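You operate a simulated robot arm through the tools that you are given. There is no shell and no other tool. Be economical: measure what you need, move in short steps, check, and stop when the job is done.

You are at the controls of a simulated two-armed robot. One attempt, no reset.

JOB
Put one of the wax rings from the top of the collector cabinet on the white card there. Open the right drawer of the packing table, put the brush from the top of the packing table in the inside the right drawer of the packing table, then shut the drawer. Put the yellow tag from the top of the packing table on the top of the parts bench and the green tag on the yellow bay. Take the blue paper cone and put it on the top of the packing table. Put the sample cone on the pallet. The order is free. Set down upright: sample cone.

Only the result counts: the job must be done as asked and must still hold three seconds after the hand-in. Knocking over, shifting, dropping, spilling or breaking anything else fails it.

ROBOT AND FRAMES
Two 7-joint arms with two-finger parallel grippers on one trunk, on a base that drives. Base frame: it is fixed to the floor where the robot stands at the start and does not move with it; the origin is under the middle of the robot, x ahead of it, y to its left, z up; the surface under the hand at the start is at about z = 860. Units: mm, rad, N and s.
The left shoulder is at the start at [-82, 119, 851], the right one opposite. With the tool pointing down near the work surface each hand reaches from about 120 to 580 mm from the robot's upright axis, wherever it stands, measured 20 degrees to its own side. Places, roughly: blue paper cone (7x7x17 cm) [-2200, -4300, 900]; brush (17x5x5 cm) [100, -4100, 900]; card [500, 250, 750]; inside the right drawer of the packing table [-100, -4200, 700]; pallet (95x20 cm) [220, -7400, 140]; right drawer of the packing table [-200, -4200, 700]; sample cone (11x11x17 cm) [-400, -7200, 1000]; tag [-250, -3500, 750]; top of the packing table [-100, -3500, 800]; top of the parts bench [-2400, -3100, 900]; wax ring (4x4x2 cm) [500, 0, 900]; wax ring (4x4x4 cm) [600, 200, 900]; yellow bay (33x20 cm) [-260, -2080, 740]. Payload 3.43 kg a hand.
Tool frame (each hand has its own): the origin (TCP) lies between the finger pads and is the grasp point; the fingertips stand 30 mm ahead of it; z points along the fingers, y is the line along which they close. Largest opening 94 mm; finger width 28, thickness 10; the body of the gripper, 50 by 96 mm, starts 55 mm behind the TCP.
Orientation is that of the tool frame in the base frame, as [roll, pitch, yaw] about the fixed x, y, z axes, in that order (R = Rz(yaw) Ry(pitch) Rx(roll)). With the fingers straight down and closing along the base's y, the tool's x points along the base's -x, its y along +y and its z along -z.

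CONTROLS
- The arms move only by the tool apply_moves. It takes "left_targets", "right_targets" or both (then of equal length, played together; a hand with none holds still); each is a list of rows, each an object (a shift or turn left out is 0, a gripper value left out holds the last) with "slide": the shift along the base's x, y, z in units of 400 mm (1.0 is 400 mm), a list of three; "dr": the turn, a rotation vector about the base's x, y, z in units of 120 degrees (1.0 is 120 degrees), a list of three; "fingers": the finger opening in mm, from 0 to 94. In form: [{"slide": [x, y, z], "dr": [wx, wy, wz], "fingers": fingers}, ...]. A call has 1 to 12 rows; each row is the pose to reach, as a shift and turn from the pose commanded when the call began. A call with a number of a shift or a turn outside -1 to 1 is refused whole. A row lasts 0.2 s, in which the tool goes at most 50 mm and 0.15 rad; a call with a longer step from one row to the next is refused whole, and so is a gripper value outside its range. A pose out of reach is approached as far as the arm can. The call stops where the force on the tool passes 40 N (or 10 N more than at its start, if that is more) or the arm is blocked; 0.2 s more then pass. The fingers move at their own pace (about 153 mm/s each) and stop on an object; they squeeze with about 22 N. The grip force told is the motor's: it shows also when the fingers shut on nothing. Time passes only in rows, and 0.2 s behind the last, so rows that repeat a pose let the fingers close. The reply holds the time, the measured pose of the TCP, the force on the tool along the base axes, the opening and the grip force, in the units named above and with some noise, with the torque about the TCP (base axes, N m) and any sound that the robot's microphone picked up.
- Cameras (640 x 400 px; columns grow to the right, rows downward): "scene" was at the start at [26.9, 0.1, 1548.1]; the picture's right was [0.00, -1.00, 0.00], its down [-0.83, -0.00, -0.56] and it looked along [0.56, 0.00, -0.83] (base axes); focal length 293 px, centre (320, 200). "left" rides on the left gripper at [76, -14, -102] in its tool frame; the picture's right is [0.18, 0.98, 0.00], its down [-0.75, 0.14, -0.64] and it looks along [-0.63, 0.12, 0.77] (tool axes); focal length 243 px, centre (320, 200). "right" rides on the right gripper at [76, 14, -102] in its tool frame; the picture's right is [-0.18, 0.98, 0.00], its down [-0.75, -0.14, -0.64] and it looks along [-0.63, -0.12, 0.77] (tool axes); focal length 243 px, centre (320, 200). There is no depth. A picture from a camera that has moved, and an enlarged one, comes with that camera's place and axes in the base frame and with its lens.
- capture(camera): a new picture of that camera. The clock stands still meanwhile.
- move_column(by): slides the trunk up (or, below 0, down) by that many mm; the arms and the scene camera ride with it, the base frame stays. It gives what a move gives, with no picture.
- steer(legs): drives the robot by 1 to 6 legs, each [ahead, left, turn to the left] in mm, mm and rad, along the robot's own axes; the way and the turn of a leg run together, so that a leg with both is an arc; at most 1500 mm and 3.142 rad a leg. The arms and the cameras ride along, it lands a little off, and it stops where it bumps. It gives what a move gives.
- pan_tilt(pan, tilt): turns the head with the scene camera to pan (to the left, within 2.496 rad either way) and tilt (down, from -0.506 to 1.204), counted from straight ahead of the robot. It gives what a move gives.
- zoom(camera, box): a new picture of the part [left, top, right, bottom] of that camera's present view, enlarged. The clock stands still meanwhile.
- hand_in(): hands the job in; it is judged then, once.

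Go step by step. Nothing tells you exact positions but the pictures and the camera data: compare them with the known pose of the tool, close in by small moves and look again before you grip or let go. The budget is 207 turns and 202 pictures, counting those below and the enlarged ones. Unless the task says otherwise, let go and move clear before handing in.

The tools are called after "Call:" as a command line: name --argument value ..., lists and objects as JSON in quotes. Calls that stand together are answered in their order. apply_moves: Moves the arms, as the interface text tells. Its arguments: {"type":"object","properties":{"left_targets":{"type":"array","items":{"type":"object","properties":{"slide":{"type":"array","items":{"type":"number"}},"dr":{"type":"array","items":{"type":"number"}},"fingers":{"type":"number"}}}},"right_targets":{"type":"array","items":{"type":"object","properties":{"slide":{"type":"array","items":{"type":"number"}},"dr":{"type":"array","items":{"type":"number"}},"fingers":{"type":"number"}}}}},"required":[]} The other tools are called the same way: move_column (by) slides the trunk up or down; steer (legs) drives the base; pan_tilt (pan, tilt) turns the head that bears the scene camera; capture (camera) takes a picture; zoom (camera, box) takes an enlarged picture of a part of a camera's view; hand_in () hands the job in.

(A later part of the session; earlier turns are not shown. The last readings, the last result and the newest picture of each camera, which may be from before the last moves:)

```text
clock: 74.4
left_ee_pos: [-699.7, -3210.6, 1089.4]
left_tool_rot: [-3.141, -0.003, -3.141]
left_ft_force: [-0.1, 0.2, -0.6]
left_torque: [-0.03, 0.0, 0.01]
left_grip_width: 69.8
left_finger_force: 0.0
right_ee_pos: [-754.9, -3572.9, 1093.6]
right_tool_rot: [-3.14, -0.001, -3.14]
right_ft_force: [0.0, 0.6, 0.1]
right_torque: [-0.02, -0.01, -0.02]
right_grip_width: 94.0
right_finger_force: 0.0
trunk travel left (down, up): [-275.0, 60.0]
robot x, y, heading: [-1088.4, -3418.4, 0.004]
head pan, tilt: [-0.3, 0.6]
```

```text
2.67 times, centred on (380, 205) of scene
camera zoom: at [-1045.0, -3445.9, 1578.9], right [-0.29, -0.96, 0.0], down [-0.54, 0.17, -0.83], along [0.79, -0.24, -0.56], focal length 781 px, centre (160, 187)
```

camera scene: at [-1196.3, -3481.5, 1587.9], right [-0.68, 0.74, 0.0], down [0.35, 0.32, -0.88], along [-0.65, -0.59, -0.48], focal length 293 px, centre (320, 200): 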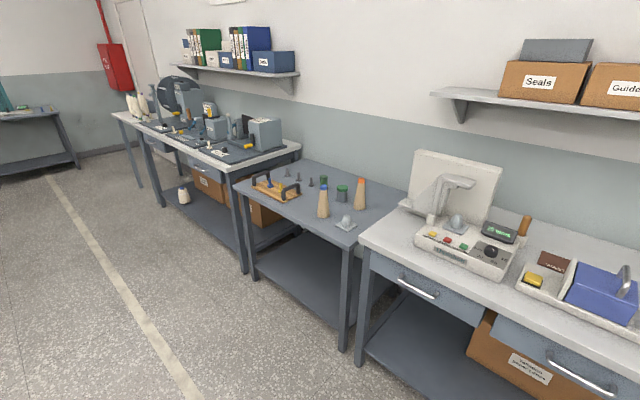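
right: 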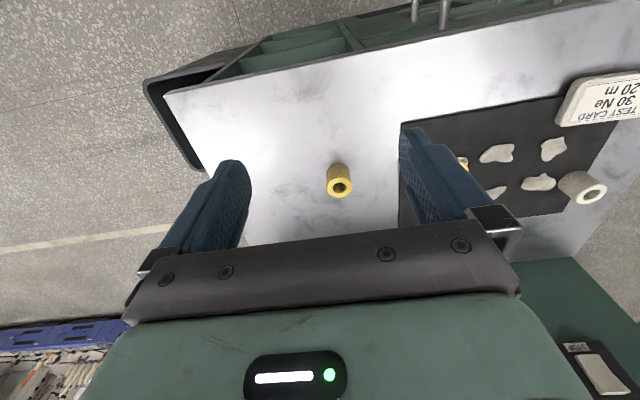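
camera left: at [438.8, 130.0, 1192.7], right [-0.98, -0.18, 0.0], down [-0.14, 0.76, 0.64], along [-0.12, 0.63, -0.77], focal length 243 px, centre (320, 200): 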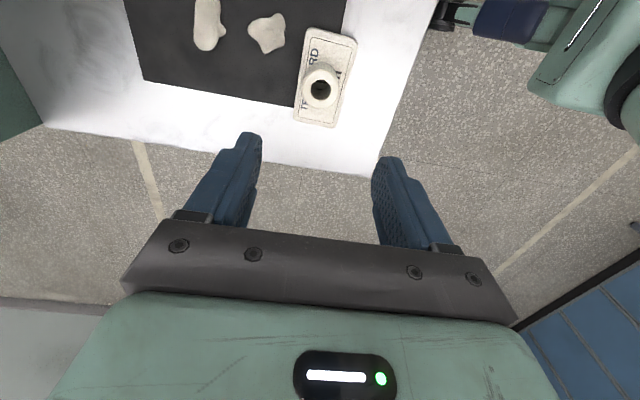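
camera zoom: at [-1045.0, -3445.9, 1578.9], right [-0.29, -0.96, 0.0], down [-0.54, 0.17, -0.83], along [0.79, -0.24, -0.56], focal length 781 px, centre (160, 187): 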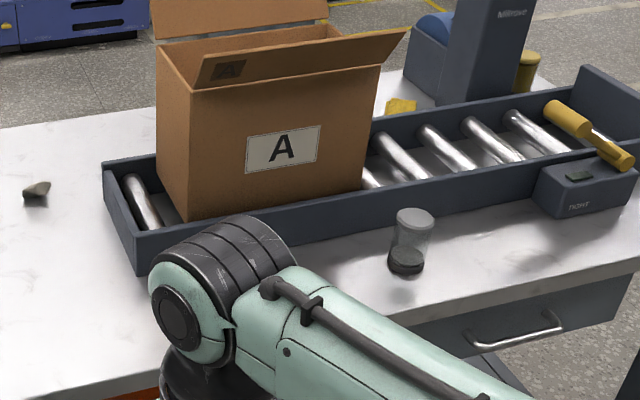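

The yellow tag seems to lie near [-255, -3740] behind the right arm, the green one far back near [233, -3400]. I approach the packing table for the yellow tag first.

Call:
steer --legs '[[0, -200, 0], [360, 0, 0]]'

Call:
pan_tilt --pan 0 --tilt 0.98

Call:
capture --camera "scene"

Call:
capture --camera "right"

```text
clock: 78.7
left_ee_pos: [-340.9, -3411.0, 1089.9]
left_tool_rot: [-3.141, -0.002, 3.141]
left_ft_force: [0.2, 0.0, -0.3]
left_torque: [0.01, -0.05, 0.02]
left_grip_width: 69.7
left_finger_force: 0.1
right_ee_pos: [-395.2, -3772.8, 1093.3]
right_tool_rot: [-3.141, -0.002, 3.142]
right_ft_force: [1.0, 0.2, 0.2]
right_torque: [0.01, 0.06, 0.01]
right_grip_width: 93.8
right_finger_force: 0.0
trunk travel left (down, up): [-275.0, 60.0]
robot x, y, heading: [-725.9, -3621.7, 0.003]
head pan, tilt: [-0.3, 0.6]
```

```text
clock: 79.6
left_ee_pos: [-339.6, -3412.9, 1090.3]
left_tool_rot: [-3.141, -0.002, 3.141]
left_ft_force: [-0.4, -0.2, -0.7]
left_torque: [0.01, 0.02, 0.01]
left_grip_width: 70.2
left_finger_force: 0.1
right_ee_pos: [-395.1, -3772.8, 1093.3]
right_tool_rot: [-3.14, -0.002, 3.14]
right_ft_force: [0.0, -0.5, 0.1]
right_torque: [-0.03, 0.01, -0.01]
right_grip_width: 94.1
right_finger_force: 0.1
trunk travel left (down, up): [-275.0, 60.0]
robot x, y, heading: [-723.6, -3619.7, -0.0]
head pan, tilt: [0.0, 0.979]
```

```text
170 pictures are left
camera scene: at [-698.6, -3619.6, 1548.4], right [0.0, -1.0, 0.0], down [-0.83, 0.0, -0.56], along [0.56, 0.0, -0.83], focal length 293 px, centre (320, 200)
```

scene: 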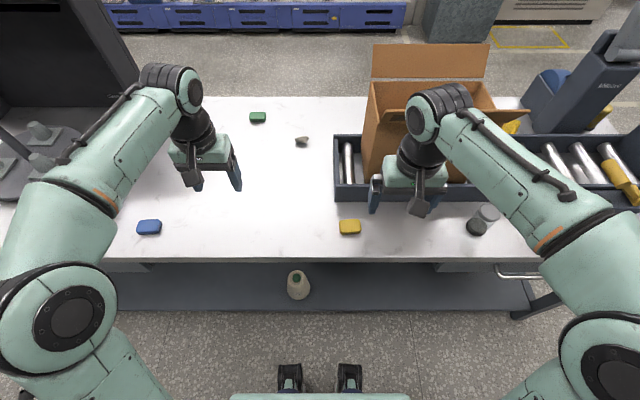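

```text
169 pictures are left
camera right: at [-470.5, -3757.9, 1195.7], right [0.18, 0.98, 0.0], down [0.75, -0.14, 0.64], along [0.63, -0.12, -0.77], focal length 243 px, centre (320, 200)
```

right: 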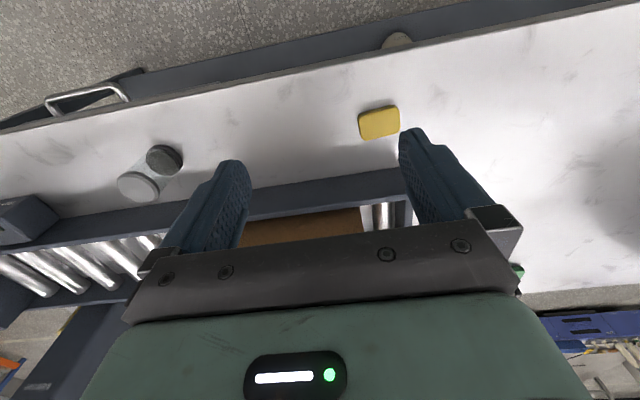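

Triangulated, the yellow tag is at about [-317, -3700] with its top near z 855. I bring the right hand above it and look again.

Call:
apply_moves --right_targets '[{"slide": [0.06, 0.06, -0.06]}, {"slide": [0.12, 0.12, -0.12]}, {"slide": [0.18, 0.17, -0.18]}, {"slide": [0.195, 0.182, -0.26]}, {"slide": [0.195, 0.182, -0.34]}, {"slide": [0.195, 0.182, -0.36]}, {"slide": [0.195, 0.182, -0.36]}]'

Call:
capture --camera "right"

Call:
zoom --camera "scene" --box '[260, 160, 420, 260]'

```text
clock: 81.2
left_ee_pos: [-340.3, -3412.3, 1091.0]
left_tool_rot: [3.141, -0.001, 3.139]
left_ft_force: [0.0, -0.3, 0.3]
left_torque: [0.02, 0.0, -0.01]
left_grip_width: 69.9
left_finger_force: 0.1
right_ee_pos: [-318.1, -3699.7, 950.4]
right_tool_rot: [-3.141, -0.002, 3.141]
right_ft_force: [-0.3, 0.1, 0.0]
right_torque: [0.02, 0.0, 0.0]
right_grip_width: 93.9
right_finger_force: 0.1
trunk travel left (down, up): [-275.0, 60.0]
robot x, y, heading: [-723.4, -3620.7, -0.001]
head pan, tilt: [0.0, 0.979]
```

```text
168 pictures are left
camera right: at [-392.1, -3685.0, 1051.5], right [0.18, 0.98, 0.0], down [0.75, -0.14, 0.64], along [0.63, -0.12, -0.77], focal length 243 px, centre (320, 200)
```

right: 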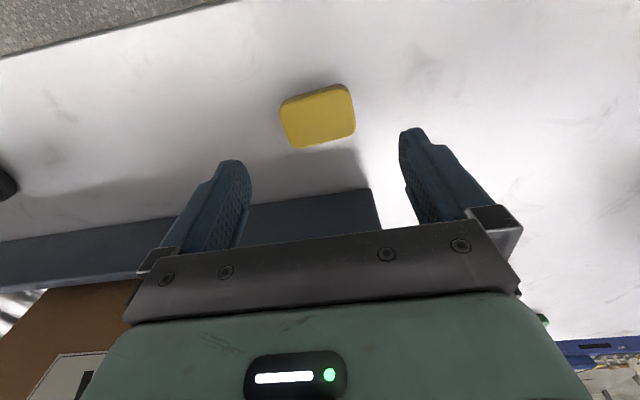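

```text
4.00 times, centred on (340, 210) of scene
camera zoom: at [-698.5, -3619.5, 1548.3], right [0.0, -1.0, 0.0], down [-0.83, 0.0, -0.56], along [0.56, 0.0, -0.83], focal length 1171 px, centre (240, 160)
```

zoom: 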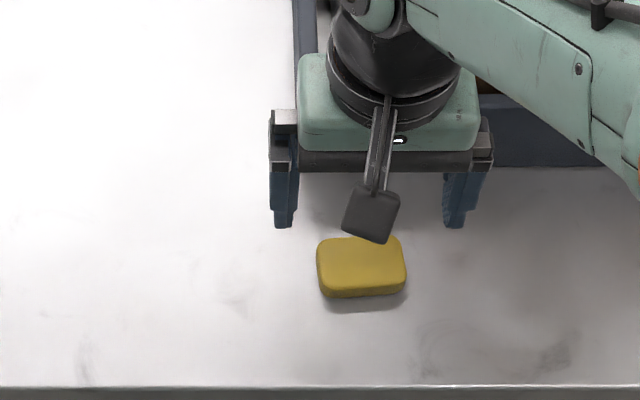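

The hand is centred over the tag ([-319, -3701]). I go down, feeling for the surface.

Call:
apply_moves --right_targets '[{"slide": [0, -0.004, -0.08]}, {"slide": [0, -0.004, -0.15]}, {"slide": [0, -0.004, -0.18]}, {"slide": [0, -0.004, -0.18]}]'

Call:
capture --camera "right"

Call:
zoom --camera "scene" --box '[290, 180, 410, 255]'

```text
clock: 82.2
left_ee_pos: [-341.0, -3412.9, 1089.6]
left_tool_rot: [3.141, -0.001, 3.14]
left_ft_force: [0.7, -0.7, 0.2]
left_torque: [-0.01, 0.0, -0.03]
left_grip_width: 69.9
left_finger_force: 0.1
right_ee_pos: [-317.6, -3700.9, 879.6]
right_tool_rot: [3.141, 0.002, 3.14]
right_ft_force: [-2.3, -0.9, 21.5]
right_torque: [-0.23, 0.34, 0.15]
right_grip_width: 93.9
right_finger_force: 0.1
trunk travel left (down, up): [-275.0, 60.0]
robot x, y, heading: [-729.1, -3618.3, 0.003]
head pan, tilt: [0.0, 0.979]
```

```text
166 pictures are left
camera right: at [-393.1, -3686.7, 981.8], right [0.18, 0.98, 0.0], down [0.75, -0.14, 0.64], along [0.63, -0.12, -0.76], focal length 243 px, centre (320, 200)
```

right: 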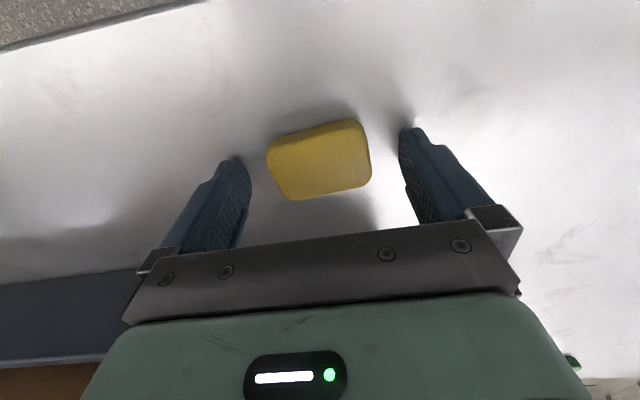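

```text
5.33 times, centred on (350, 218) of scene
camera zoom: at [-700.1, -3619.4, 1548.6], right [0.0, -1.0, 0.0], down [-0.83, 0.0, -0.56], along [0.56, 0.0, -0.83], focal length 1562 px, centre (160, 107)
```

zoom: 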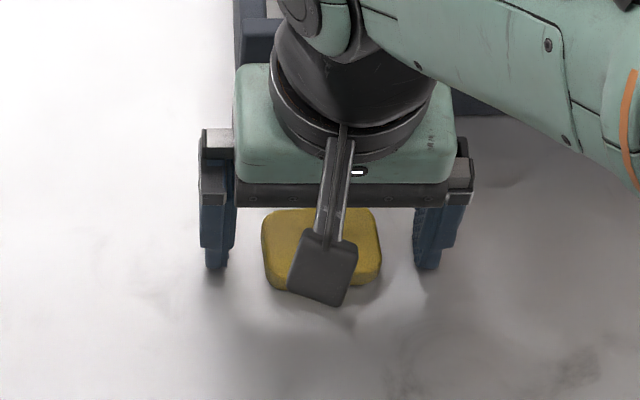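

Contact at TCP z 880, so the table is at about 850. I lift 3 mm, close on the tag and lift slowly.

Call:
apply_moves --right_targets '[{"slide": [0, 0, 0.008]}, {"slide": [0, 0, 0.008], "fingers": 10}, {"slide": [0, 0, 0.008], "fingers": 10}, {"slide": [0, 0, 0.008], "fingers": 10}, {"slide": [0, 0, 0.02]}, {"slide": [0, 0, 0.04]}, {"slide": [0, 0, 0.07]}, {"slide": [0, 0, 0.1]}]'

Call:
capture --camera "right"

```text
clock: 84.0
left_ee_pos: [-339.1, -3411.9, 1088.8]
left_tool_rot: [-3.141, -0.001, 3.141]
left_ft_force: [0.5, -0.6, 0.1]
left_torque: [0.0, -0.03, 0.0]
left_grip_width: 69.8
left_finger_force: 0.0
right_ee_pos: [-317.9, -3701.3, 918.2]
right_tool_rot: [-3.141, 0.001, -3.141]
right_ft_force: [-0.7, -0.4, 0.7]
right_torque: [-0.01, 0.0, -0.01]
right_grip_width: 58.1
right_finger_force: 21.9
trunk travel left (down, up): [-275.0, 60.0]
robot x, y, heading: [-722.6, -3617.4, 0.001]
head pan, tilt: [0.0, 0.979]
```

```text
164 pictures are left
camera right: at [-392.6, -3687.5, 1020.2], right [0.18, 0.98, 0.0], down [0.75, -0.14, 0.64], along [0.63, -0.12, -0.77], focal length 243 px, centre (320, 200)
```

right: 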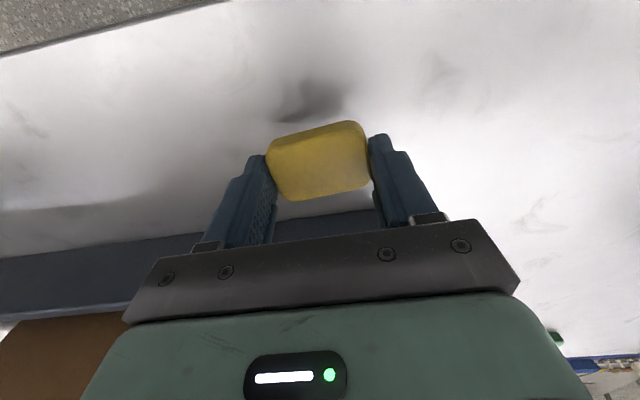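

Tag held. I lift it slowly, back off, and turn around toward the parts bench.

Call:
apply_moves --right_targets '[{"slide": [0, 0, 0.04]}, {"slide": [0, 0, 0.08]}, {"slide": [0, 0, 0.12]}, {"slide": [0, 0, 0.16]}, {"slide": [0, 0, 0.2]}, {"slide": [0, 0, 0.24]}, {"slide": [0, 0, 0.28]}, {"slide": [0, 0, 0.32]}]'

Call:
steer --legs '[[-400, 0, 0], [0, 0, 1.57], [0, 0, 1.57]]'

Call:
pan_tilt --pan 0 --tilt 0.6

Call:
capture --camera "scene"

Call:
capture --camera "right"

```text
clock: 85.8
left_ee_pos: [-340.4, -3412.8, 1089.4]
left_tool_rot: [-3.14, -0.002, -3.14]
left_ft_force: [-0.2, -0.9, -0.5]
left_torque: [0.0, 0.03, 0.02]
left_grip_width: 70.0
left_finger_force: 0.1
right_ee_pos: [-317.1, -3701.1, 1045.8]
right_tool_rot: [-3.139, 0.0, -3.14]
right_ft_force: [0.8, 0.3, -0.8]
right_torque: [0.01, 0.01, 0.01]
right_grip_width: 58.2
right_finger_force: 22.1
trunk travel left (down, up): [-275.0, 60.0]
robot x, y, heading: [-727.3, -3613.5, 0.002]
head pan, tilt: [0.0, 0.979]
```

```text
clock: 95.9
left_ee_pos: [-1511.1, -3827.2, 1089.2]
left_tool_rot: [3.141, -0.003, -0.001]
left_ft_force: [0.7, 0.3, -0.8]
left_torque: [-0.04, 0.01, 0.01]
left_grip_width: 70.1
left_finger_force: 0.1
right_ee_pos: [-1534.1, -3539.0, 1044.6]
right_tool_rot: [-3.141, -0.002, 0.0]
right_ft_force: [-0.2, 0.8, -0.5]
right_torque: [-0.03, -0.02, 0.03]
right_grip_width: 57.0
right_finger_force: 21.2
trunk travel left (down, up): [-275.0, 60.0]
robot x, y, heading: [-1125.5, -3620.3, -3.143]
head pan, tilt: [0.0, 0.979]
```

```text
clock: 96.8
left_ee_pos: [-1512.1, -3828.0, 1090.1]
left_tool_rot: [-3.141, -0.002, 0.0]
left_ft_force: [0.4, -0.2, 0.0]
left_torque: [-0.02, -0.02, 0.0]
left_grip_width: 69.9
left_finger_force: 0.1
right_ee_pos: [-1534.1, -3539.0, 1045.4]
right_tool_rot: [-3.139, -0.002, 0.001]
right_ft_force: [0.7, -0.2, 0.7]
right_torque: [0.0, -0.02, 0.03]
right_grip_width: 57.4
right_finger_force: 22.2
trunk travel left (down, up): [-275.0, 60.0]
robot x, y, heading: [-1124.6, -3619.7, -3.144]
head pan, tilt: [0.0, 0.6]
```

```text
163 pictures are left
camera scene: at [-1170.1, -3619.7, 1578.8], right [0.0, 1.0, 0.0], down [0.57, 0.0, -0.82], along [-0.82, 0.0, -0.57], focal length 293 px, centre (320, 200)
```

scene: 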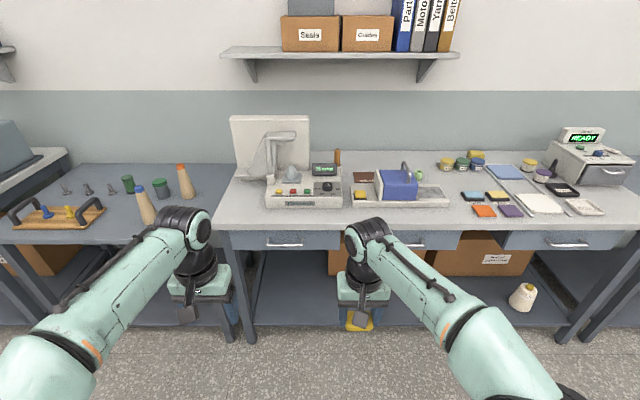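

```text
162 pictures are left
camera right: at [-1457.2, -3553.7, 1147.9], right [-0.18, -0.98, 0.0], down [-0.75, 0.14, 0.64], along [-0.63, 0.12, -0.77], focal length 243 px, centre (320, 200)
```

right: 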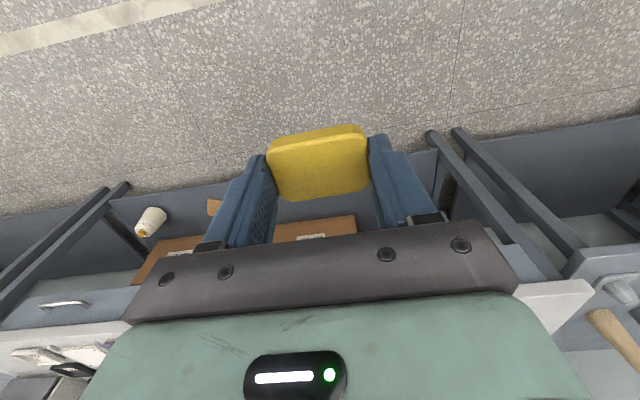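

The bench ahead is the parts bench (front edge near x −1996), with a free strip at its front around y −3220. I strafe and approach there.

Call:
steer --legs '[[0, -320, 0], [520, 0, 0]]'

Call:
pan_tilt --pan 0 --tilt 0.98

Call:
capture --camera "scene"

Call:
capture --camera "right"

```text
clock: 102.8
left_ee_pos: [-2036.8, -3506.8, 1090.4]
left_tool_rot: [-3.14, -0.002, -0.001]
left_ft_force: [-0.6, 0.1, -0.2]
left_torque: [0.0, -0.02, 0.01]
left_grip_width: 70.3
left_finger_force: 0.0
right_ee_pos: [-2059.2, -3219.2, 1046.6]
right_tool_rot: [-3.14, -0.005, 0.002]
right_ft_force: [0.4, 0.2, -0.5]
right_torque: [0.01, 0.04, 0.0]
right_grip_width: 56.6
right_finger_force: 22.5
trunk travel left (down, up): [-275.0, 60.0]
robot x, y, heading: [-1648.0, -3299.1, -3.138]
head pan, tilt: [0.0, 0.6]
```

```text
clock: 103.7
left_ee_pos: [-2035.6, -3507.2, 1090.0]
left_tool_rot: [-3.141, -0.001, 0.0]
left_ft_force: [0.6, -0.1, 0.8]
left_torque: [0.0, 0.02, -0.02]
left_grip_width: 70.3
left_finger_force: 0.1
right_ee_pos: [-2058.7, -3218.2, 1046.5]
right_tool_rot: [-3.141, -0.003, 0.001]
right_ft_force: [0.1, 0.5, -0.3]
right_torque: [-0.01, 0.03, -0.01]
right_grip_width: 56.6
right_finger_force: 22.0
trunk travel left (down, up): [-275.0, 60.0]
robot x, y, heading: [-1651.0, -3300.9, -3.141]
head pan, tilt: [0.0, 0.979]
```

```text
161 pictures are left
camera scene: at [-1676.8, -3299.8, 1548.4], right [0.0, 1.0, 0.0], down [0.83, 0.0, -0.56], along [-0.56, 0.0, -0.83], focal length 293 px, centre (320, 200)
```

scene: 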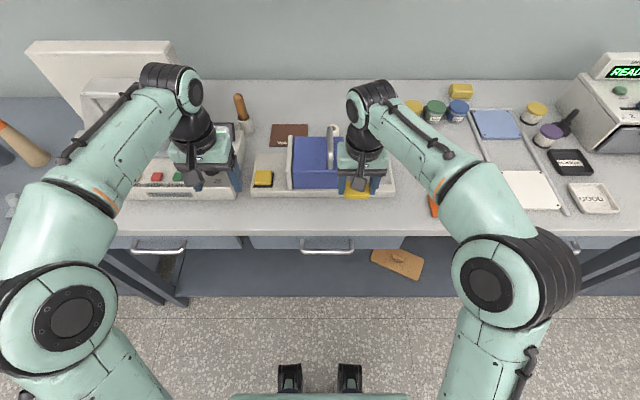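

```text
160 pictures are left
camera right: at [-1981.3, -3233.8, 1148.0], right [-0.18, -0.98, 0.0], down [-0.75, 0.14, 0.64], along [-0.63, 0.12, -0.77], focal length 243 px, centre (320, 200)
```

right: 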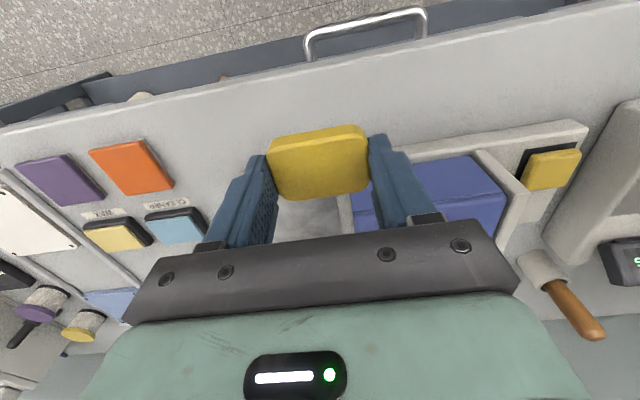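

I shift 24 mm further over the bench and lower, checking the height.

Call:
apply_moves --right_targets '[{"slide": [-0.03, 0, -0.03]}, {"slide": [-0.065, 0, -0.07]}, {"slide": [-0.065, 0, -0.12]}, {"slide": [-0.065, 0, -0.17]}, {"slide": [-0.065, 0, -0.22]}, {"slide": [-0.065, 0, -0.27]}, {"slide": [-0.065, 0, -0.3]}]'

Call:
capture --camera "right"

Call:
zoom --camera "scene" --box '[280, 140, 440, 240]'

```text
clock: 105.3
left_ee_pos: [-2035.3, -3507.5, 1090.4]
left_tool_rot: [-3.14, -0.003, 0.001]
left_ft_force: [-0.2, 1.5, 0.2]
left_torque: [-0.01, -0.01, 0.01]
left_grip_width: 69.9
left_finger_force: 0.2
right_ee_pos: [-2084.2, -3219.9, 926.0]
right_tool_rot: [-3.14, -0.001, 0.0]
right_ft_force: [-0.2, 0.5, -0.4]
right_torque: [0.03, 0.01, 0.0]
right_grip_width: 56.7
right_finger_force: 22.2
trunk travel left (down, up): [-275.0, 60.0]
robot x, y, heading: [-1649.7, -3299.8, -3.137]
head pan, tilt: [0.0, 0.979]
```

```text
159 pictures are left
camera right: at [-2007.7, -3233.9, 1027.6], right [-0.18, -0.98, 0.0], down [-0.75, 0.14, 0.64], along [-0.63, 0.12, -0.77], focal length 243 px, centre (320, 200)
```

right: 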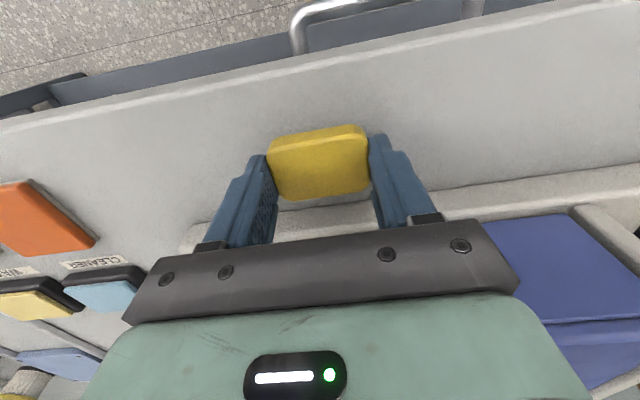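

```text
4.00 times, centred on (360, 190) of scene
camera zoom: at [-1677.0, -3299.8, 1548.3], right [0.0, 1.0, 0.0], down [0.83, 0.0, -0.56], along [-0.56, 0.0, -0.83], focal length 1171 px, centre (160, 240)
```

zoom: 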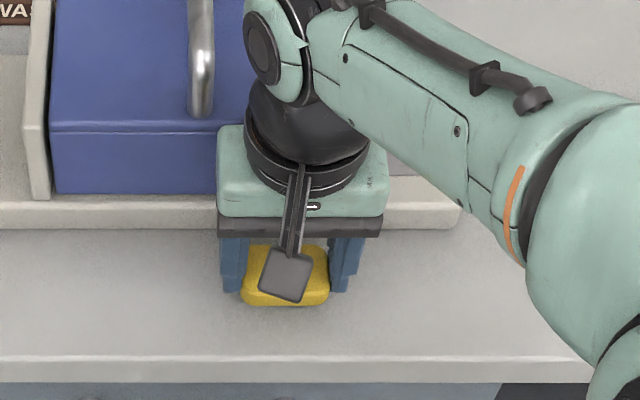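

Free bench below the tag. I lower in fine steps until the arm feels contact.

Call:
apply_moves --right_targets '[{"slide": [0, 0, -0.02]}, {"slide": [0, 0, -0.04]}, {"slide": [0, 0, -0.055]}, {"slide": [0, 0, -0.062]}, {"slide": [0, 0, -0.069]}, {"slide": [0, 0, -0.076]}, {"slide": [0, 0, -0.083]}]'

```text
clock: 106.2
left_ee_pos: [-2035.0, -3508.5, 1090.1]
left_tool_rot: [3.141, -0.002, 0.0]
left_ft_force: [-0.4, -0.5, 0.3]
left_torque: [-0.01, -0.02, -0.04]
left_grip_width: 70.0
left_finger_force: 0.1
right_ee_pos: [-2086.4, -3220.3, 910.4]
right_tool_rot: [3.141, 0.011, 0.0]
right_ft_force: [6.2, 0.6, 14.7]
right_torque: [0.32, -0.43, -0.16]
right_grip_width: 56.6
right_finger_force: 21.8
trunk travel left (down, up): [-275.0, 60.0]
robot x, y, heading: [-1650.6, -3301.8, -3.144]
head pan, tilt: [0.0, 0.979]
stopped in row 4 (right hand): the force on the tool passed its limit at 46 N (the readings are from after the stop); the commanded pose is now the measured one
```

Contact at z 910. I check what touches.

Call:
capture --camera "right"

Call:
zoom --camera "scene" --box '[300, 160, 420, 235]'

```text
157 pictures are left
camera right: at [-2007.4, -3233.9, 1011.5], right [-0.18, -0.98, 0.0], down [-0.75, 0.14, 0.65], along [-0.64, 0.12, -0.76], focal length 243 px, centre (320, 200)
```

right: 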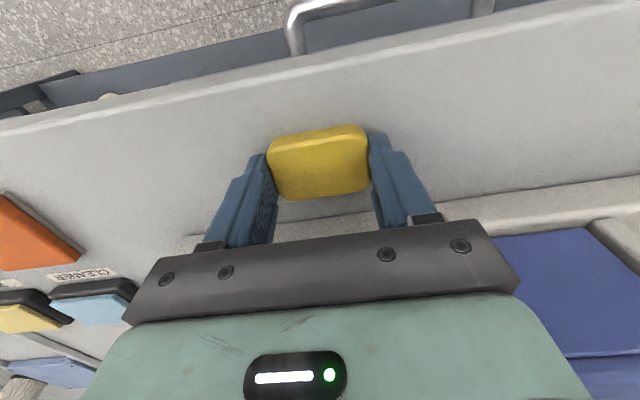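

```text
5.33 times, centred on (360, 198) of scene
camera zoom: at [-1675.9, -3299.8, 1548.3], right [0.0, 1.0, 0.0], down [0.83, 0.0, -0.56], along [-0.56, 0.0, -0.83], focal length 1562 px, centre (107, 213)
```

zoom: 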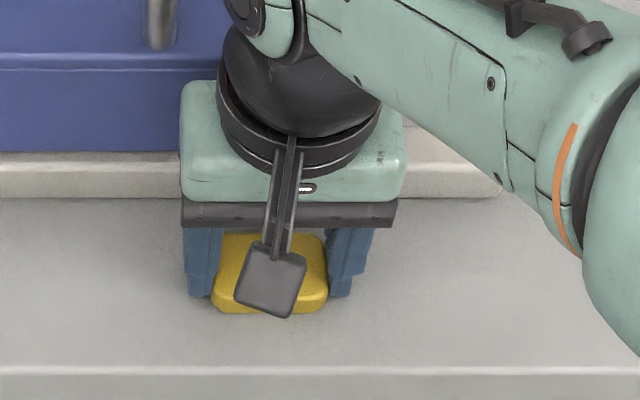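

The tag rests on the bench. I ease up 1 mm, open and lift away.

Call:
apply_moves --right_targets '[{"slide": [0, 0, -0.002]}, {"slide": [0, 0, 0.0], "fingers": 75}, {"slide": [0, 0, 0.0], "fingers": 80}, {"slide": [0, 0, 0.03]}, {"slide": [0, 0, 0.1]}, {"slide": [0, 0, 0.2]}, {"slide": [0, 0, 0.3]}, {"slide": [0, 0, 0.4]}]'

Call:
capture --camera "right"

Call:
capture --camera "scene"

```text
clock: 108.0
left_ee_pos: [-2034.7, -3507.0, 1089.8]
left_tool_rot: [3.14, -0.002, 0.0]
left_ft_force: [-0.2, 0.0, -0.3]
left_torque: [-0.01, -0.02, -0.01]
left_grip_width: 69.7
left_finger_force: 0.1
right_ee_pos: [-2086.4, -3220.3, 1067.7]
right_tool_rot: [3.141, 0.011, 0.002]
right_ft_force: [0.2, -0.5, -0.2]
right_torque: [0.03, -0.03, 0.0]
right_grip_width: 80.0
right_finger_force: 0.1
trunk travel left (down, up): [-275.0, 60.0]
robot x, y, heading: [-1653.5, -3299.2, -3.145]
head pan, tilt: [0.0, 0.979]
```

```text
155 pictures are left
camera right: at [-2007.9, -3234.8, 1169.7], right [-0.18, -0.98, 0.0], down [-0.75, 0.14, 0.65], along [-0.64, 0.12, -0.76], focal length 243 px, centre (320, 200)
```

right: 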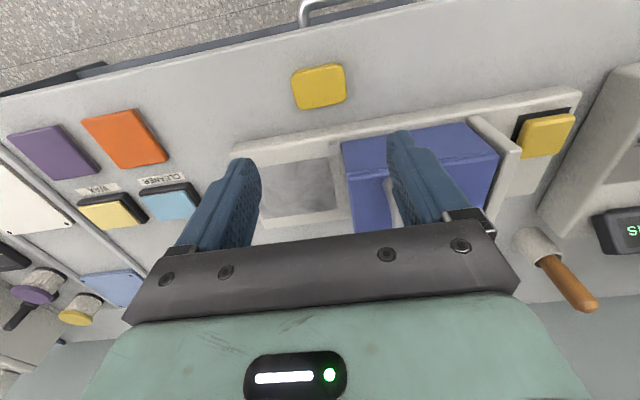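

```text
154 pictures are left
camera scene: at [-1676.6, -3299.8, 1548.3], right [0.0, 1.0, 0.0], down [0.83, 0.0, -0.56], along [-0.56, 0.0, -0.83], focal length 293 px, centre (320, 200)
```

scene: 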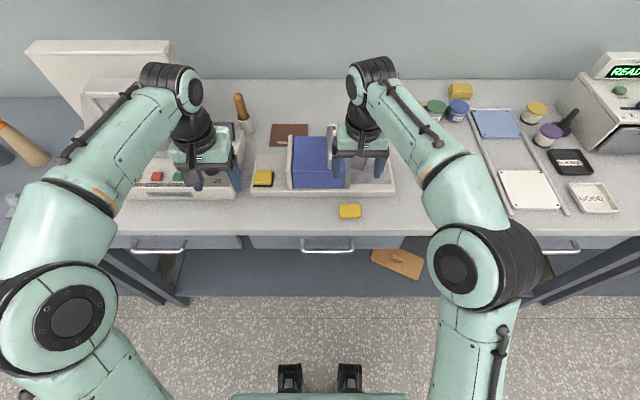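

The yellow tag lies on the parts bench. Next the blue paper cone near [-2080, -4296]: I back off, strafe left and look.

Call:
steer --legs '[[-350, 0, 0], [0, 790, 0]]'

Call:
pan_tilt --pan 0 --tilt 0.7

Call:
capture --camera "scene"

Call:
capture --camera "left"

```text
clock: 117.3
left_ee_pos: [-1682.0, -4298.9, 1089.9]
left_tool_rot: [-3.141, 0.0, -0.001]
left_ft_force: [0.0, 0.1, 0.2]
left_torque: [0.0, -0.03, -0.01]
left_grip_width: 70.0
left_finger_force: 0.2
right_ee_pos: [-1733.1, -4013.5, 1068.1]
right_tool_rot: [3.141, 0.011, -0.001]
right_ft_force: [0.4, 0.4, -0.2]
right_torque: [0.04, -0.01, 0.01]
right_grip_width: 80.1
right_finger_force: 0.2
trunk travel left (down, up): [-275.0, 60.0]
robot x, y, heading: [-1295.8, -4093.9, 3.141]
head pan, tilt: [0.0, 0.979]
```

```text
clock: 118.1
left_ee_pos: [-1683.1, -4300.3, 1090.4]
left_tool_rot: [-3.141, -0.002, -0.001]
left_ft_force: [-0.2, 0.7, -0.6]
left_torque: [0.03, -0.02, -0.01]
left_grip_width: 70.0
left_finger_force: 0.0
right_ee_pos: [-1734.3, -4013.4, 1068.6]
right_tool_rot: [3.141, 0.011, -0.004]
right_ft_force: [-0.1, -0.1, -0.2]
right_torque: [0.01, -0.03, 0.0]
right_grip_width: 79.8
right_finger_force: 0.1
trunk travel left (down, up): [-275.0, 60.0]
robot x, y, heading: [-1301.0, -4090.1, 3.139]
head pan, tilt: [0.0, 0.7]
```

```text
153 pictures are left
camera scene: at [-1338.0, -4092.7, 1570.2], right [0.0, 1.0, 0.0], down [0.64, 0.0, -0.76], along [-0.76, 0.0, -0.64], focal length 293 px, centre (320, 200)
```

scene: 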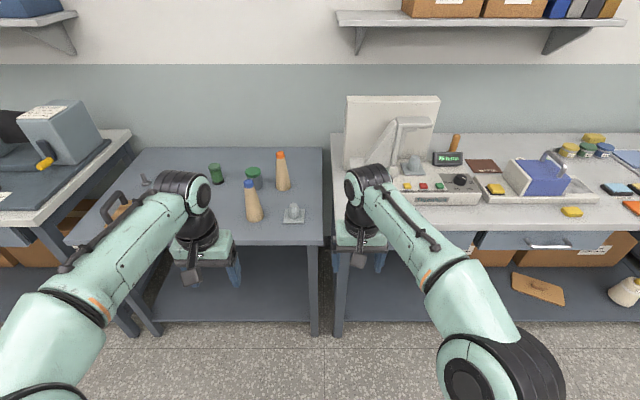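

```text
152 pictures are left
camera left: at [-1607.2, -4286.6, 1192.6], right [0.18, -0.98, 0.0], down [-0.76, -0.14, 0.64], along [-0.63, -0.12, -0.77], focal length 243 px, centre (320, 200)
```

left: 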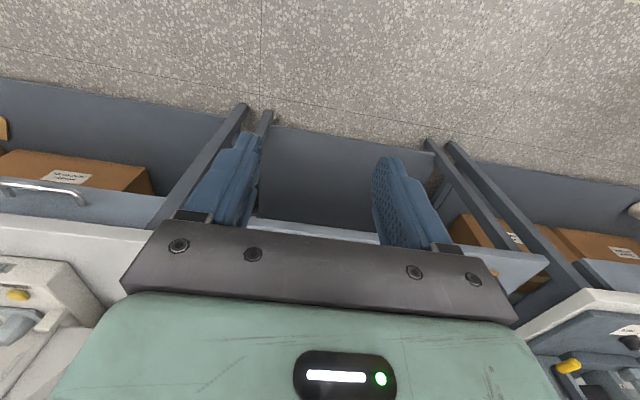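

The blue cone stands near [-2085, -4320]. I raise both hands a little and drive in so the left hand comes in front of the cone.

Call:
apply_moves --left_targets '[{"slide": [0, 0, 0.1]}, {"slide": [0, 0, 0.2]}, {"slide": [0, 0, 0.22], "fingers": 94}]' --right_targets '[{"slide": [0.1, 0, 0.1]}, {"slide": [0.2, 0, 0.15]}, {"slide": [0.25, 0, 0.15]}]'

Call:
steer --legs '[[0, 20, 0], [340, 0, 0]]'

Call:
capture --camera "left"

Call:
capture --camera "scene"

```text
refused: row 1 steps farther than a row can; nothing moved
```

```text
clock: 120.7
left_ee_pos: [-2017.3, -4321.7, 1089.9]
left_tool_rot: [3.141, -0.002, 0.0]
left_ft_force: [0.8, -0.3, -0.2]
left_torque: [0.0, -0.03, -0.01]
left_grip_width: 70.2
left_finger_force: 0.1
right_ee_pos: [-2066.7, -4033.1, 1067.8]
right_tool_rot: [3.14, 0.01, 0.002]
right_ft_force: [-0.2, 0.5, -0.5]
right_torque: [0.0, -0.03, 0.01]
right_grip_width: 80.1
right_finger_force: 0.2
trunk travel left (down, up): [-275.0, 60.0]
robot x, y, heading: [-1632.5, -4112.0, -3.143]
head pan, tilt: [0.0, 0.7]
```

```text
151 pictures are left
camera left: at [-1940.7, -4307.1, 1192.5], right [0.18, -0.98, 0.0], down [-0.75, -0.14, 0.64], along [-0.63, -0.12, -0.77], focal length 243 px, centre (320, 200)
```

left: 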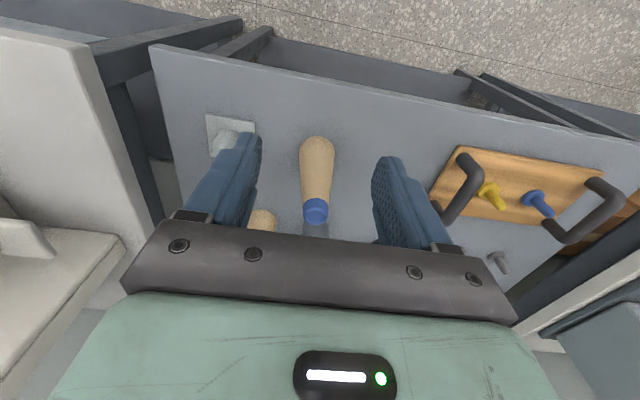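

```text
150 pictures are left
camera scene: at [-1672.2, -4112.7, 1570.2], right [0.0, 1.0, 0.0], down [0.64, 0.0, -0.76], along [-0.76, 0.0, -0.64], focal length 293 px, centre (320, 200)
```

scene: 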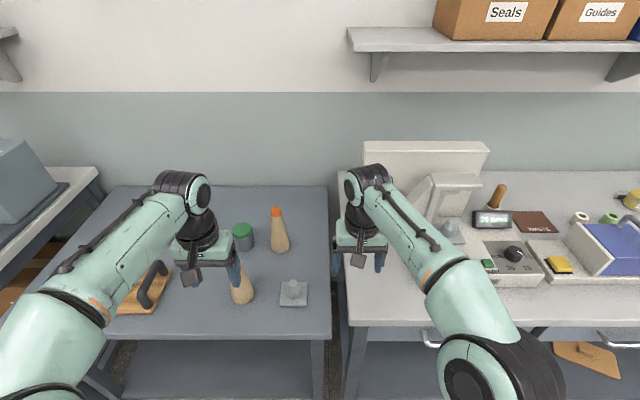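

Two views agree: this table is lower (z≈772) and the cone stands at about [-2166, -4347]. I drive in 80 mm more and left 26.

Call:
steer --legs '[[80, 26, 0]]'

Call:
apply_moves --left_targets '[{"slide": [-0.06, 0, 0], "fingers": 94}, {"slide": [-0.12, 0, -0.04], "fingers": 94}, {"slide": [-0.16, 0, -0.1], "fingers": 94}]'

Call:
capture --camera "left"

Call:
capture --camera "scene"

```text
clock: 121.8
left_ee_pos: [-2096.8, -4345.6, 1090.3]
left_tool_rot: [3.142, -0.002, 0.001]
left_ft_force: [0.3, 0.4, 0.5]
left_torque: [0.0, 0.01, -0.01]
left_grip_width: 69.9
left_finger_force: 0.0
right_ee_pos: [-2147.2, -4059.9, 1068.2]
right_tool_rot: [3.14, 0.009, 0.002]
right_ft_force: [-0.2, -1.0, 0.2]
right_torque: [-0.03, -0.02, 0.0]
right_grip_width: 79.9
right_finger_force: 0.0
trunk travel left (down, up): [-275.0, 60.0]
robot x, y, heading: [-1710.3, -4140.3, -3.139]
head pan, tilt: [0.0, 0.7]
```

```text
clock: 122.6
left_ee_pos: [-2161.2, -4345.1, 1049.2]
left_tool_rot: [-3.14, 0.0, 0.0]
left_ft_force: [-0.6, 0.5, 0.3]
left_torque: [0.01, 0.03, -0.01]
left_grip_width: 94.0
left_finger_force: 0.0
right_ee_pos: [-2147.5, -4059.8, 1067.7]
right_tool_rot: [3.139, 0.008, 0.002]
right_ft_force: [-0.2, 0.3, -0.2]
right_torque: [-0.01, 0.01, 0.01]
right_grip_width: 79.8
right_finger_force: 0.1
trunk travel left (down, up): [-275.0, 60.0]
robot x, y, heading: [-1709.6, -4141.7, -3.139]
head pan, tilt: [0.0, 0.7]
```

```text
149 pictures are left
camera left: at [-2085.1, -4332.6, 1152.8], right [0.18, -0.98, 0.0], down [-0.75, -0.14, 0.64], along [-0.63, -0.12, -0.77], focal length 243 px, centre (320, 200)
```

left: 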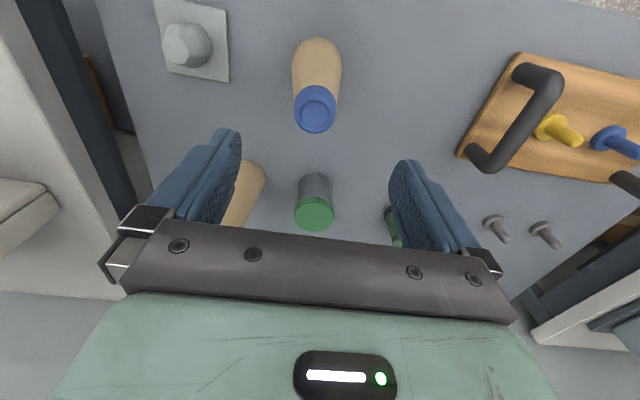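

```text
148 pictures are left
camera scene: at [-1751.8, -4138.6, 1570.2], right [0.0, 1.0, 0.0], down [0.64, 0.0, -0.76], along [-0.76, 0.0, -0.64], focal length 293 px, centre (320, 200)
```

scene: 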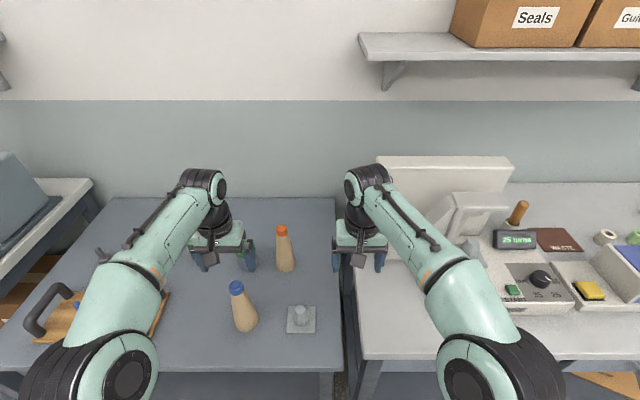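

The cone's tip is at about [-2157, -4342, 950]. I go down around its upper part and check before gripping.

Call:
apply_moves --left_targets '[{"slide": [0.01, 0.008, -0.1]}, {"slide": [0.01, 0.008, -0.2]}, {"slide": [0.01, 0.008, -0.3]}, {"slide": [0.01, 0.008, -0.36]}, {"slide": [0.01, 0.008, -0.36]}]'

Call:
capture --camera "left"

Call:
zoom --camera "scene" --box '[160, 220, 320, 345]'

```text
clock: 123.8
left_ee_pos: [-2159.5, -4342.6, 914.7]
left_tool_rot: [-3.138, 0.022, 0.002]
left_ft_force: [4.8, -0.9, 17.9]
left_torque: [0.05, -0.06, 0.0]
left_grip_width: 93.9
left_finger_force: 0.0
right_ee_pos: [-2146.3, -4059.9, 1067.6]
right_tool_rot: [3.139, 0.011, 0.001]
right_ft_force: [-0.5, -0.1, 0.5]
right_torque: [-0.03, -0.03, 0.01]
right_grip_width: 80.0
right_finger_force: 0.0
trunk travel left (down, up): [-275.0, 60.0]
robot x, y, heading: [-1711.6, -4140.6, -3.139]
head pan, tilt: [0.0, 0.7]
stopped in row 5 (left hand): the force on the tool passed its limit at 44 N (the readings are from after the stop); the commanded pose is now the measured one
```

```text
147 pictures are left
camera left: at [-2081.3, -4330.0, 1016.2], right [0.19, -0.98, -0.01], down [-0.74, -0.14, 0.66], along [-0.65, -0.12, -0.75], focal length 243 px, centre (320, 200)
```

left: 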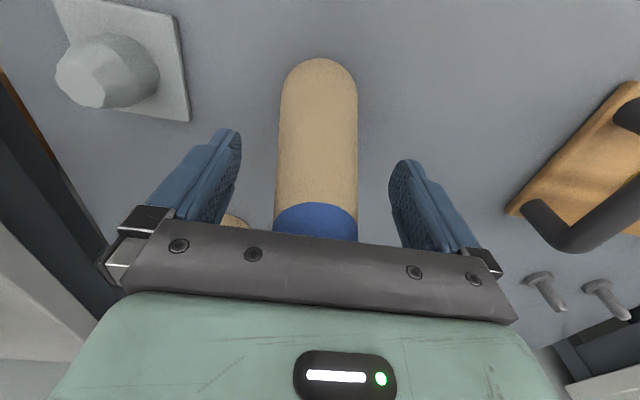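

```text
3.20 times, centred on (240, 282) of scene
camera zoom: at [-1750.7, -4138.6, 1570.3], right [0.0, 1.0, 0.0], down [0.64, 0.0, -0.77], along [-0.77, 0.0, -0.64], focal length 937 px, centre (576, -64)
```

zoom: 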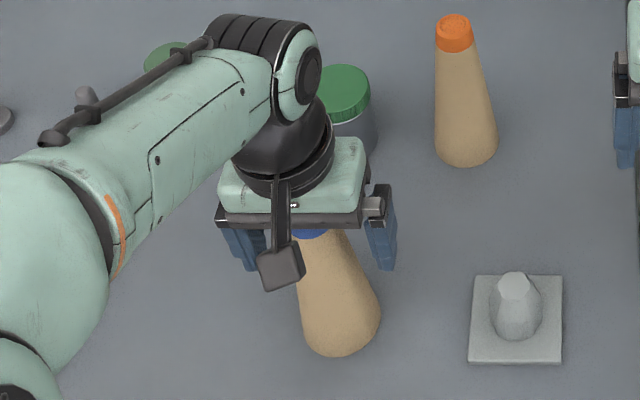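

The palm just touched the cone's tip (so its top is near z 968); it still stands. I rise 6 mm, straighten, close, and lift very slowly.

Call:
apply_moves --left_targets '[{"slide": [0, 0, 0.018], "dr": [0, -0.0105, 0]}, {"slide": [0, 0, 0.018], "dr": [0, -0.0105, 0]}, {"slide": [0, 0, 0.018], "dr": [0, -0.0105, 0], "fingers": 60}, {"slide": [0, 0, 0.018], "dr": [0, -0.0105, 0], "fingers": 20}, {"slide": [0, 0, 0.018], "dr": [0, -0.0105, 0], "fingers": 10}, {"slide": [0, 0, 0.018], "dr": [0, -0.0105, 0], "fingers": 10}, {"slide": [0, 0, 0.024], "dr": [0, -0.0105, 0]}, {"slide": [0, 0, 0.03], "dr": [0, -0.0105, 0]}, {"slide": [0, 0, 0.04], "dr": [0, -0.0105, 0]}, {"slide": [0, 0, 0.05], "dr": [0, -0.0105, 0]}]'

Call:
capture --camera "left"

Call:
zoom --camera "scene" --box '[160, 220, 320, 345]'

```text
clock: 126.0
left_ee_pos: [-2160.2, -4344.0, 932.4]
left_tool_rot: [-3.139, -0.005, 0.002]
left_ft_force: [-0.3, 0.0, -0.1]
left_torque: [0.0, 0.0, 0.03]
left_grip_width: 46.2
left_finger_force: 22.1
right_ee_pos: [-2147.6, -4059.9, 1067.6]
right_tool_rot: [3.14, 0.01, 0.001]
right_ft_force: [0.4, 0.1, -0.5]
right_torque: [0.0, 0.02, 0.0]
right_grip_width: 79.9
right_finger_force: 0.1
trunk travel left (down, up): [-275.0, 60.0]
robot x, y, heading: [-1714.8, -4136.2, -3.137]
head pan, tilt: [0.0, 0.7]
```

```text
145 pictures are left
camera left: at [-2083.7, -4330.5, 1035.3], right [0.19, -0.98, 0.0], down [-0.76, -0.14, 0.64], along [-0.63, -0.12, -0.77], focal length 243 px, centre (320, 200)
```

left: 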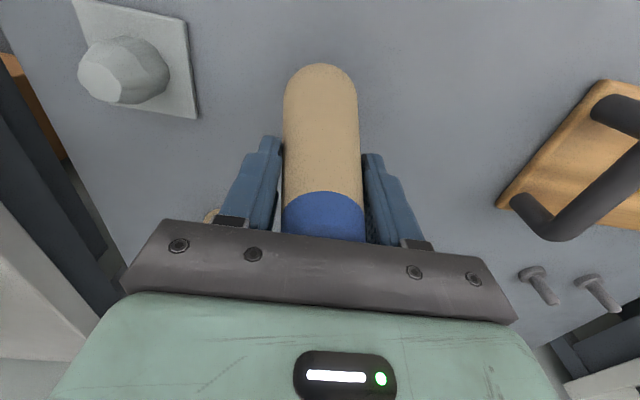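

```text
3.20 times, centred on (240, 282) of scene
camera zoom: at [-1751.4, -4138.7, 1570.2], right [0.0, 1.0, 0.0], down [0.64, 0.0, -0.76], along [-0.76, 0.0, -0.64], focal length 937 px, centre (576, -64)
```

zoom: 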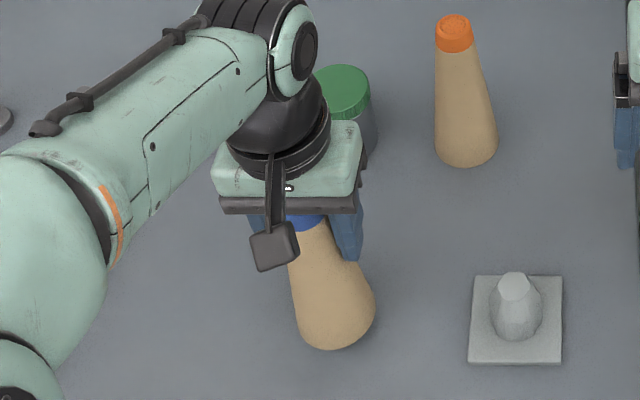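

The width holds at 46 mm. I lift on slowly.

Call:
apply_moves --left_targets '[{"slide": [0, 0, 0.02]}, {"slide": [0, 0, 0.045]}, {"slide": [0, 0, 0.07]}, {"slide": [0, 0, 0.1]}, {"slide": [0, 0, 0.13]}, {"slide": [0, 0, 0.16]}, {"slide": [0, 0, 0.19]}, {"slide": [0, 0, 0.22]}, {"slide": [0, 0, 0.25]}, {"slide": [0, 0, 0.28]}, {"slide": [0, 0, 0.31]}, {"slide": [0, 0, 0.34]}]'

Call:
capture --camera "left"

Call:
capture --camera "scene"

```text
clock: 128.6
left_ee_pos: [-2159.7, -4343.9, 1067.3]
left_tool_rot: [-3.141, -0.004, 0.003]
left_ft_force: [0.3, -0.4, 0.2]
left_torque: [-0.02, 0.02, -0.01]
left_grip_width: 46.1
left_finger_force: 22.0
right_ee_pos: [-2147.6, -4059.9, 1068.0]
right_tool_rot: [3.141, 0.011, 0.001]
right_ft_force: [0.1, 0.0, 1.2]
right_torque: [-0.04, 0.02, -0.02]
right_grip_width: 80.1
right_finger_force: 0.1
trunk travel left (down, up): [-275.0, 60.0]
robot x, y, heading: [-1710.8, -4140.3, -3.14]
head pan, tilt: [0.0, 0.7]
```

```text
143 pictures are left
camera left: at [-2084.0, -4330.6, 1171.4], right [0.19, -0.98, 0.0], down [-0.76, -0.14, 0.64], along [-0.63, -0.12, -0.77], focal length 243 px, centre (320, 200)
```

left: 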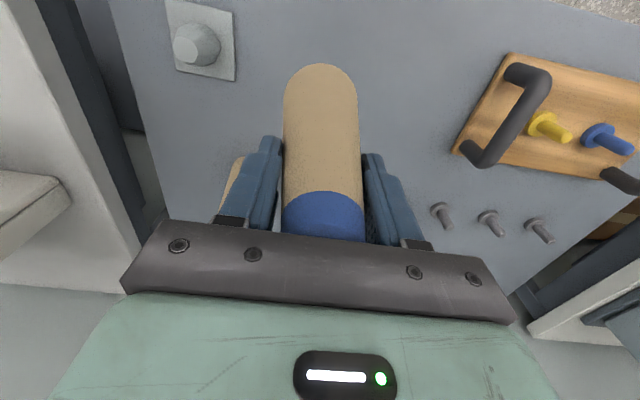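

```text
142 pictures are left
camera scene: at [-1751.4, -4138.6, 1570.2], right [0.0, 1.0, 0.0], down [0.64, 0.0, -0.76], along [-0.76, 0.0, -0.64], focal length 293 px, centre (320, 200)
```

scene: 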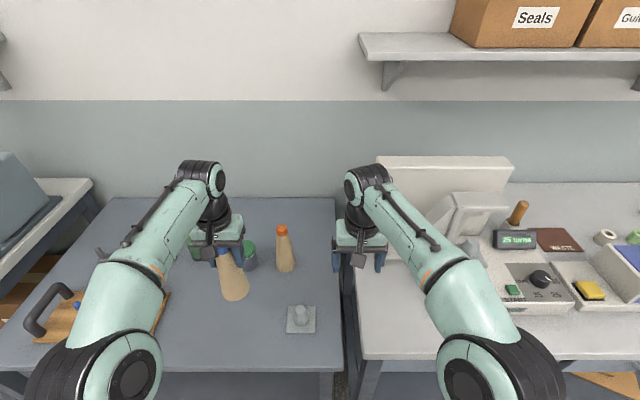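

The cone is held firmly. I back off, turn to face the packing table and move to a free spot on its front edge near [-290, -3450].

Call:
steer --legs '[[-600, 0, 0], [0, 0, 1.57], [0, 0, 1.57], [0, 485, 0]]'

Call:
pan_tilt --pan 0 --tilt 0.8

Call:
capture --camera "scene"

```text
clock: 143.9
left_ee_pos: [-663.6, -3449.6, 1067.9]
left_tool_rot: [-3.14, -0.004, 3.139]
left_ft_force: [0.0, 0.5, 0.3]
left_torque: [0.0, 0.01, 0.0]
left_grip_width: 46.4
left_finger_force: 22.3
right_ee_pos: [-679.0, -3733.5, 1068.7]
right_tool_rot: [3.14, 0.011, 3.139]
right_ft_force: [1.0, 0.6, 0.0]
right_torque: [-0.02, 0.02, 0.01]
right_grip_width: 80.3
right_finger_force: 0.2
trunk travel left (down, up): [-275.0, 60.0]
robot x, y, heading: [-1112.8, -3650.7, -0.005]
head pan, tilt: [0.0, 0.7]
```

```text
clock: 144.6
left_ee_pos: [-663.5, -3449.7, 1067.4]
left_tool_rot: [-3.139, -0.005, 3.14]
left_ft_force: [0.2, -0.1, -1.0]
left_torque: [0.02, -0.03, -0.02]
left_grip_width: 46.2
left_finger_force: 22.1
right_ee_pos: [-677.4, -3732.9, 1068.1]
right_tool_rot: [3.14, 0.011, 3.14]
right_ft_force: [-1.0, 0.8, 0.4]
right_torque: [0.0, -0.04, 0.0]
right_grip_width: 80.0
right_finger_force: 0.1
trunk travel left (down, up): [-275.0, 60.0]
robot x, y, heading: [-1114.4, -3651.2, -0.001]
head pan, tilt: [0.0, 0.799]
```

```text
141 pictures are left
camera scene: at [-1076.4, -3653.2, 1562.0], right [0.0, -1.0, 0.0], down [-0.72, 0.0, -0.7], along [0.7, 0.0, -0.72], focal length 293 px, centre (320, 200)
```

scene: 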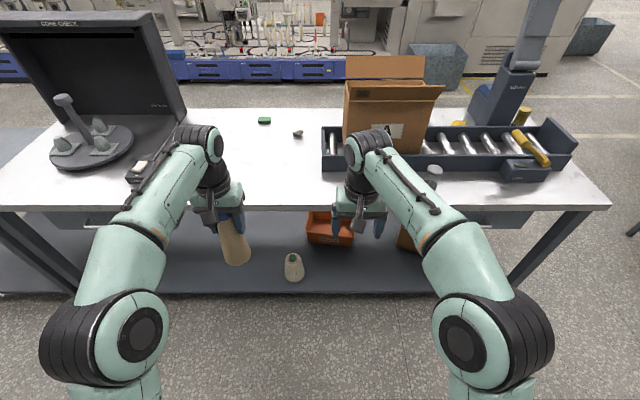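

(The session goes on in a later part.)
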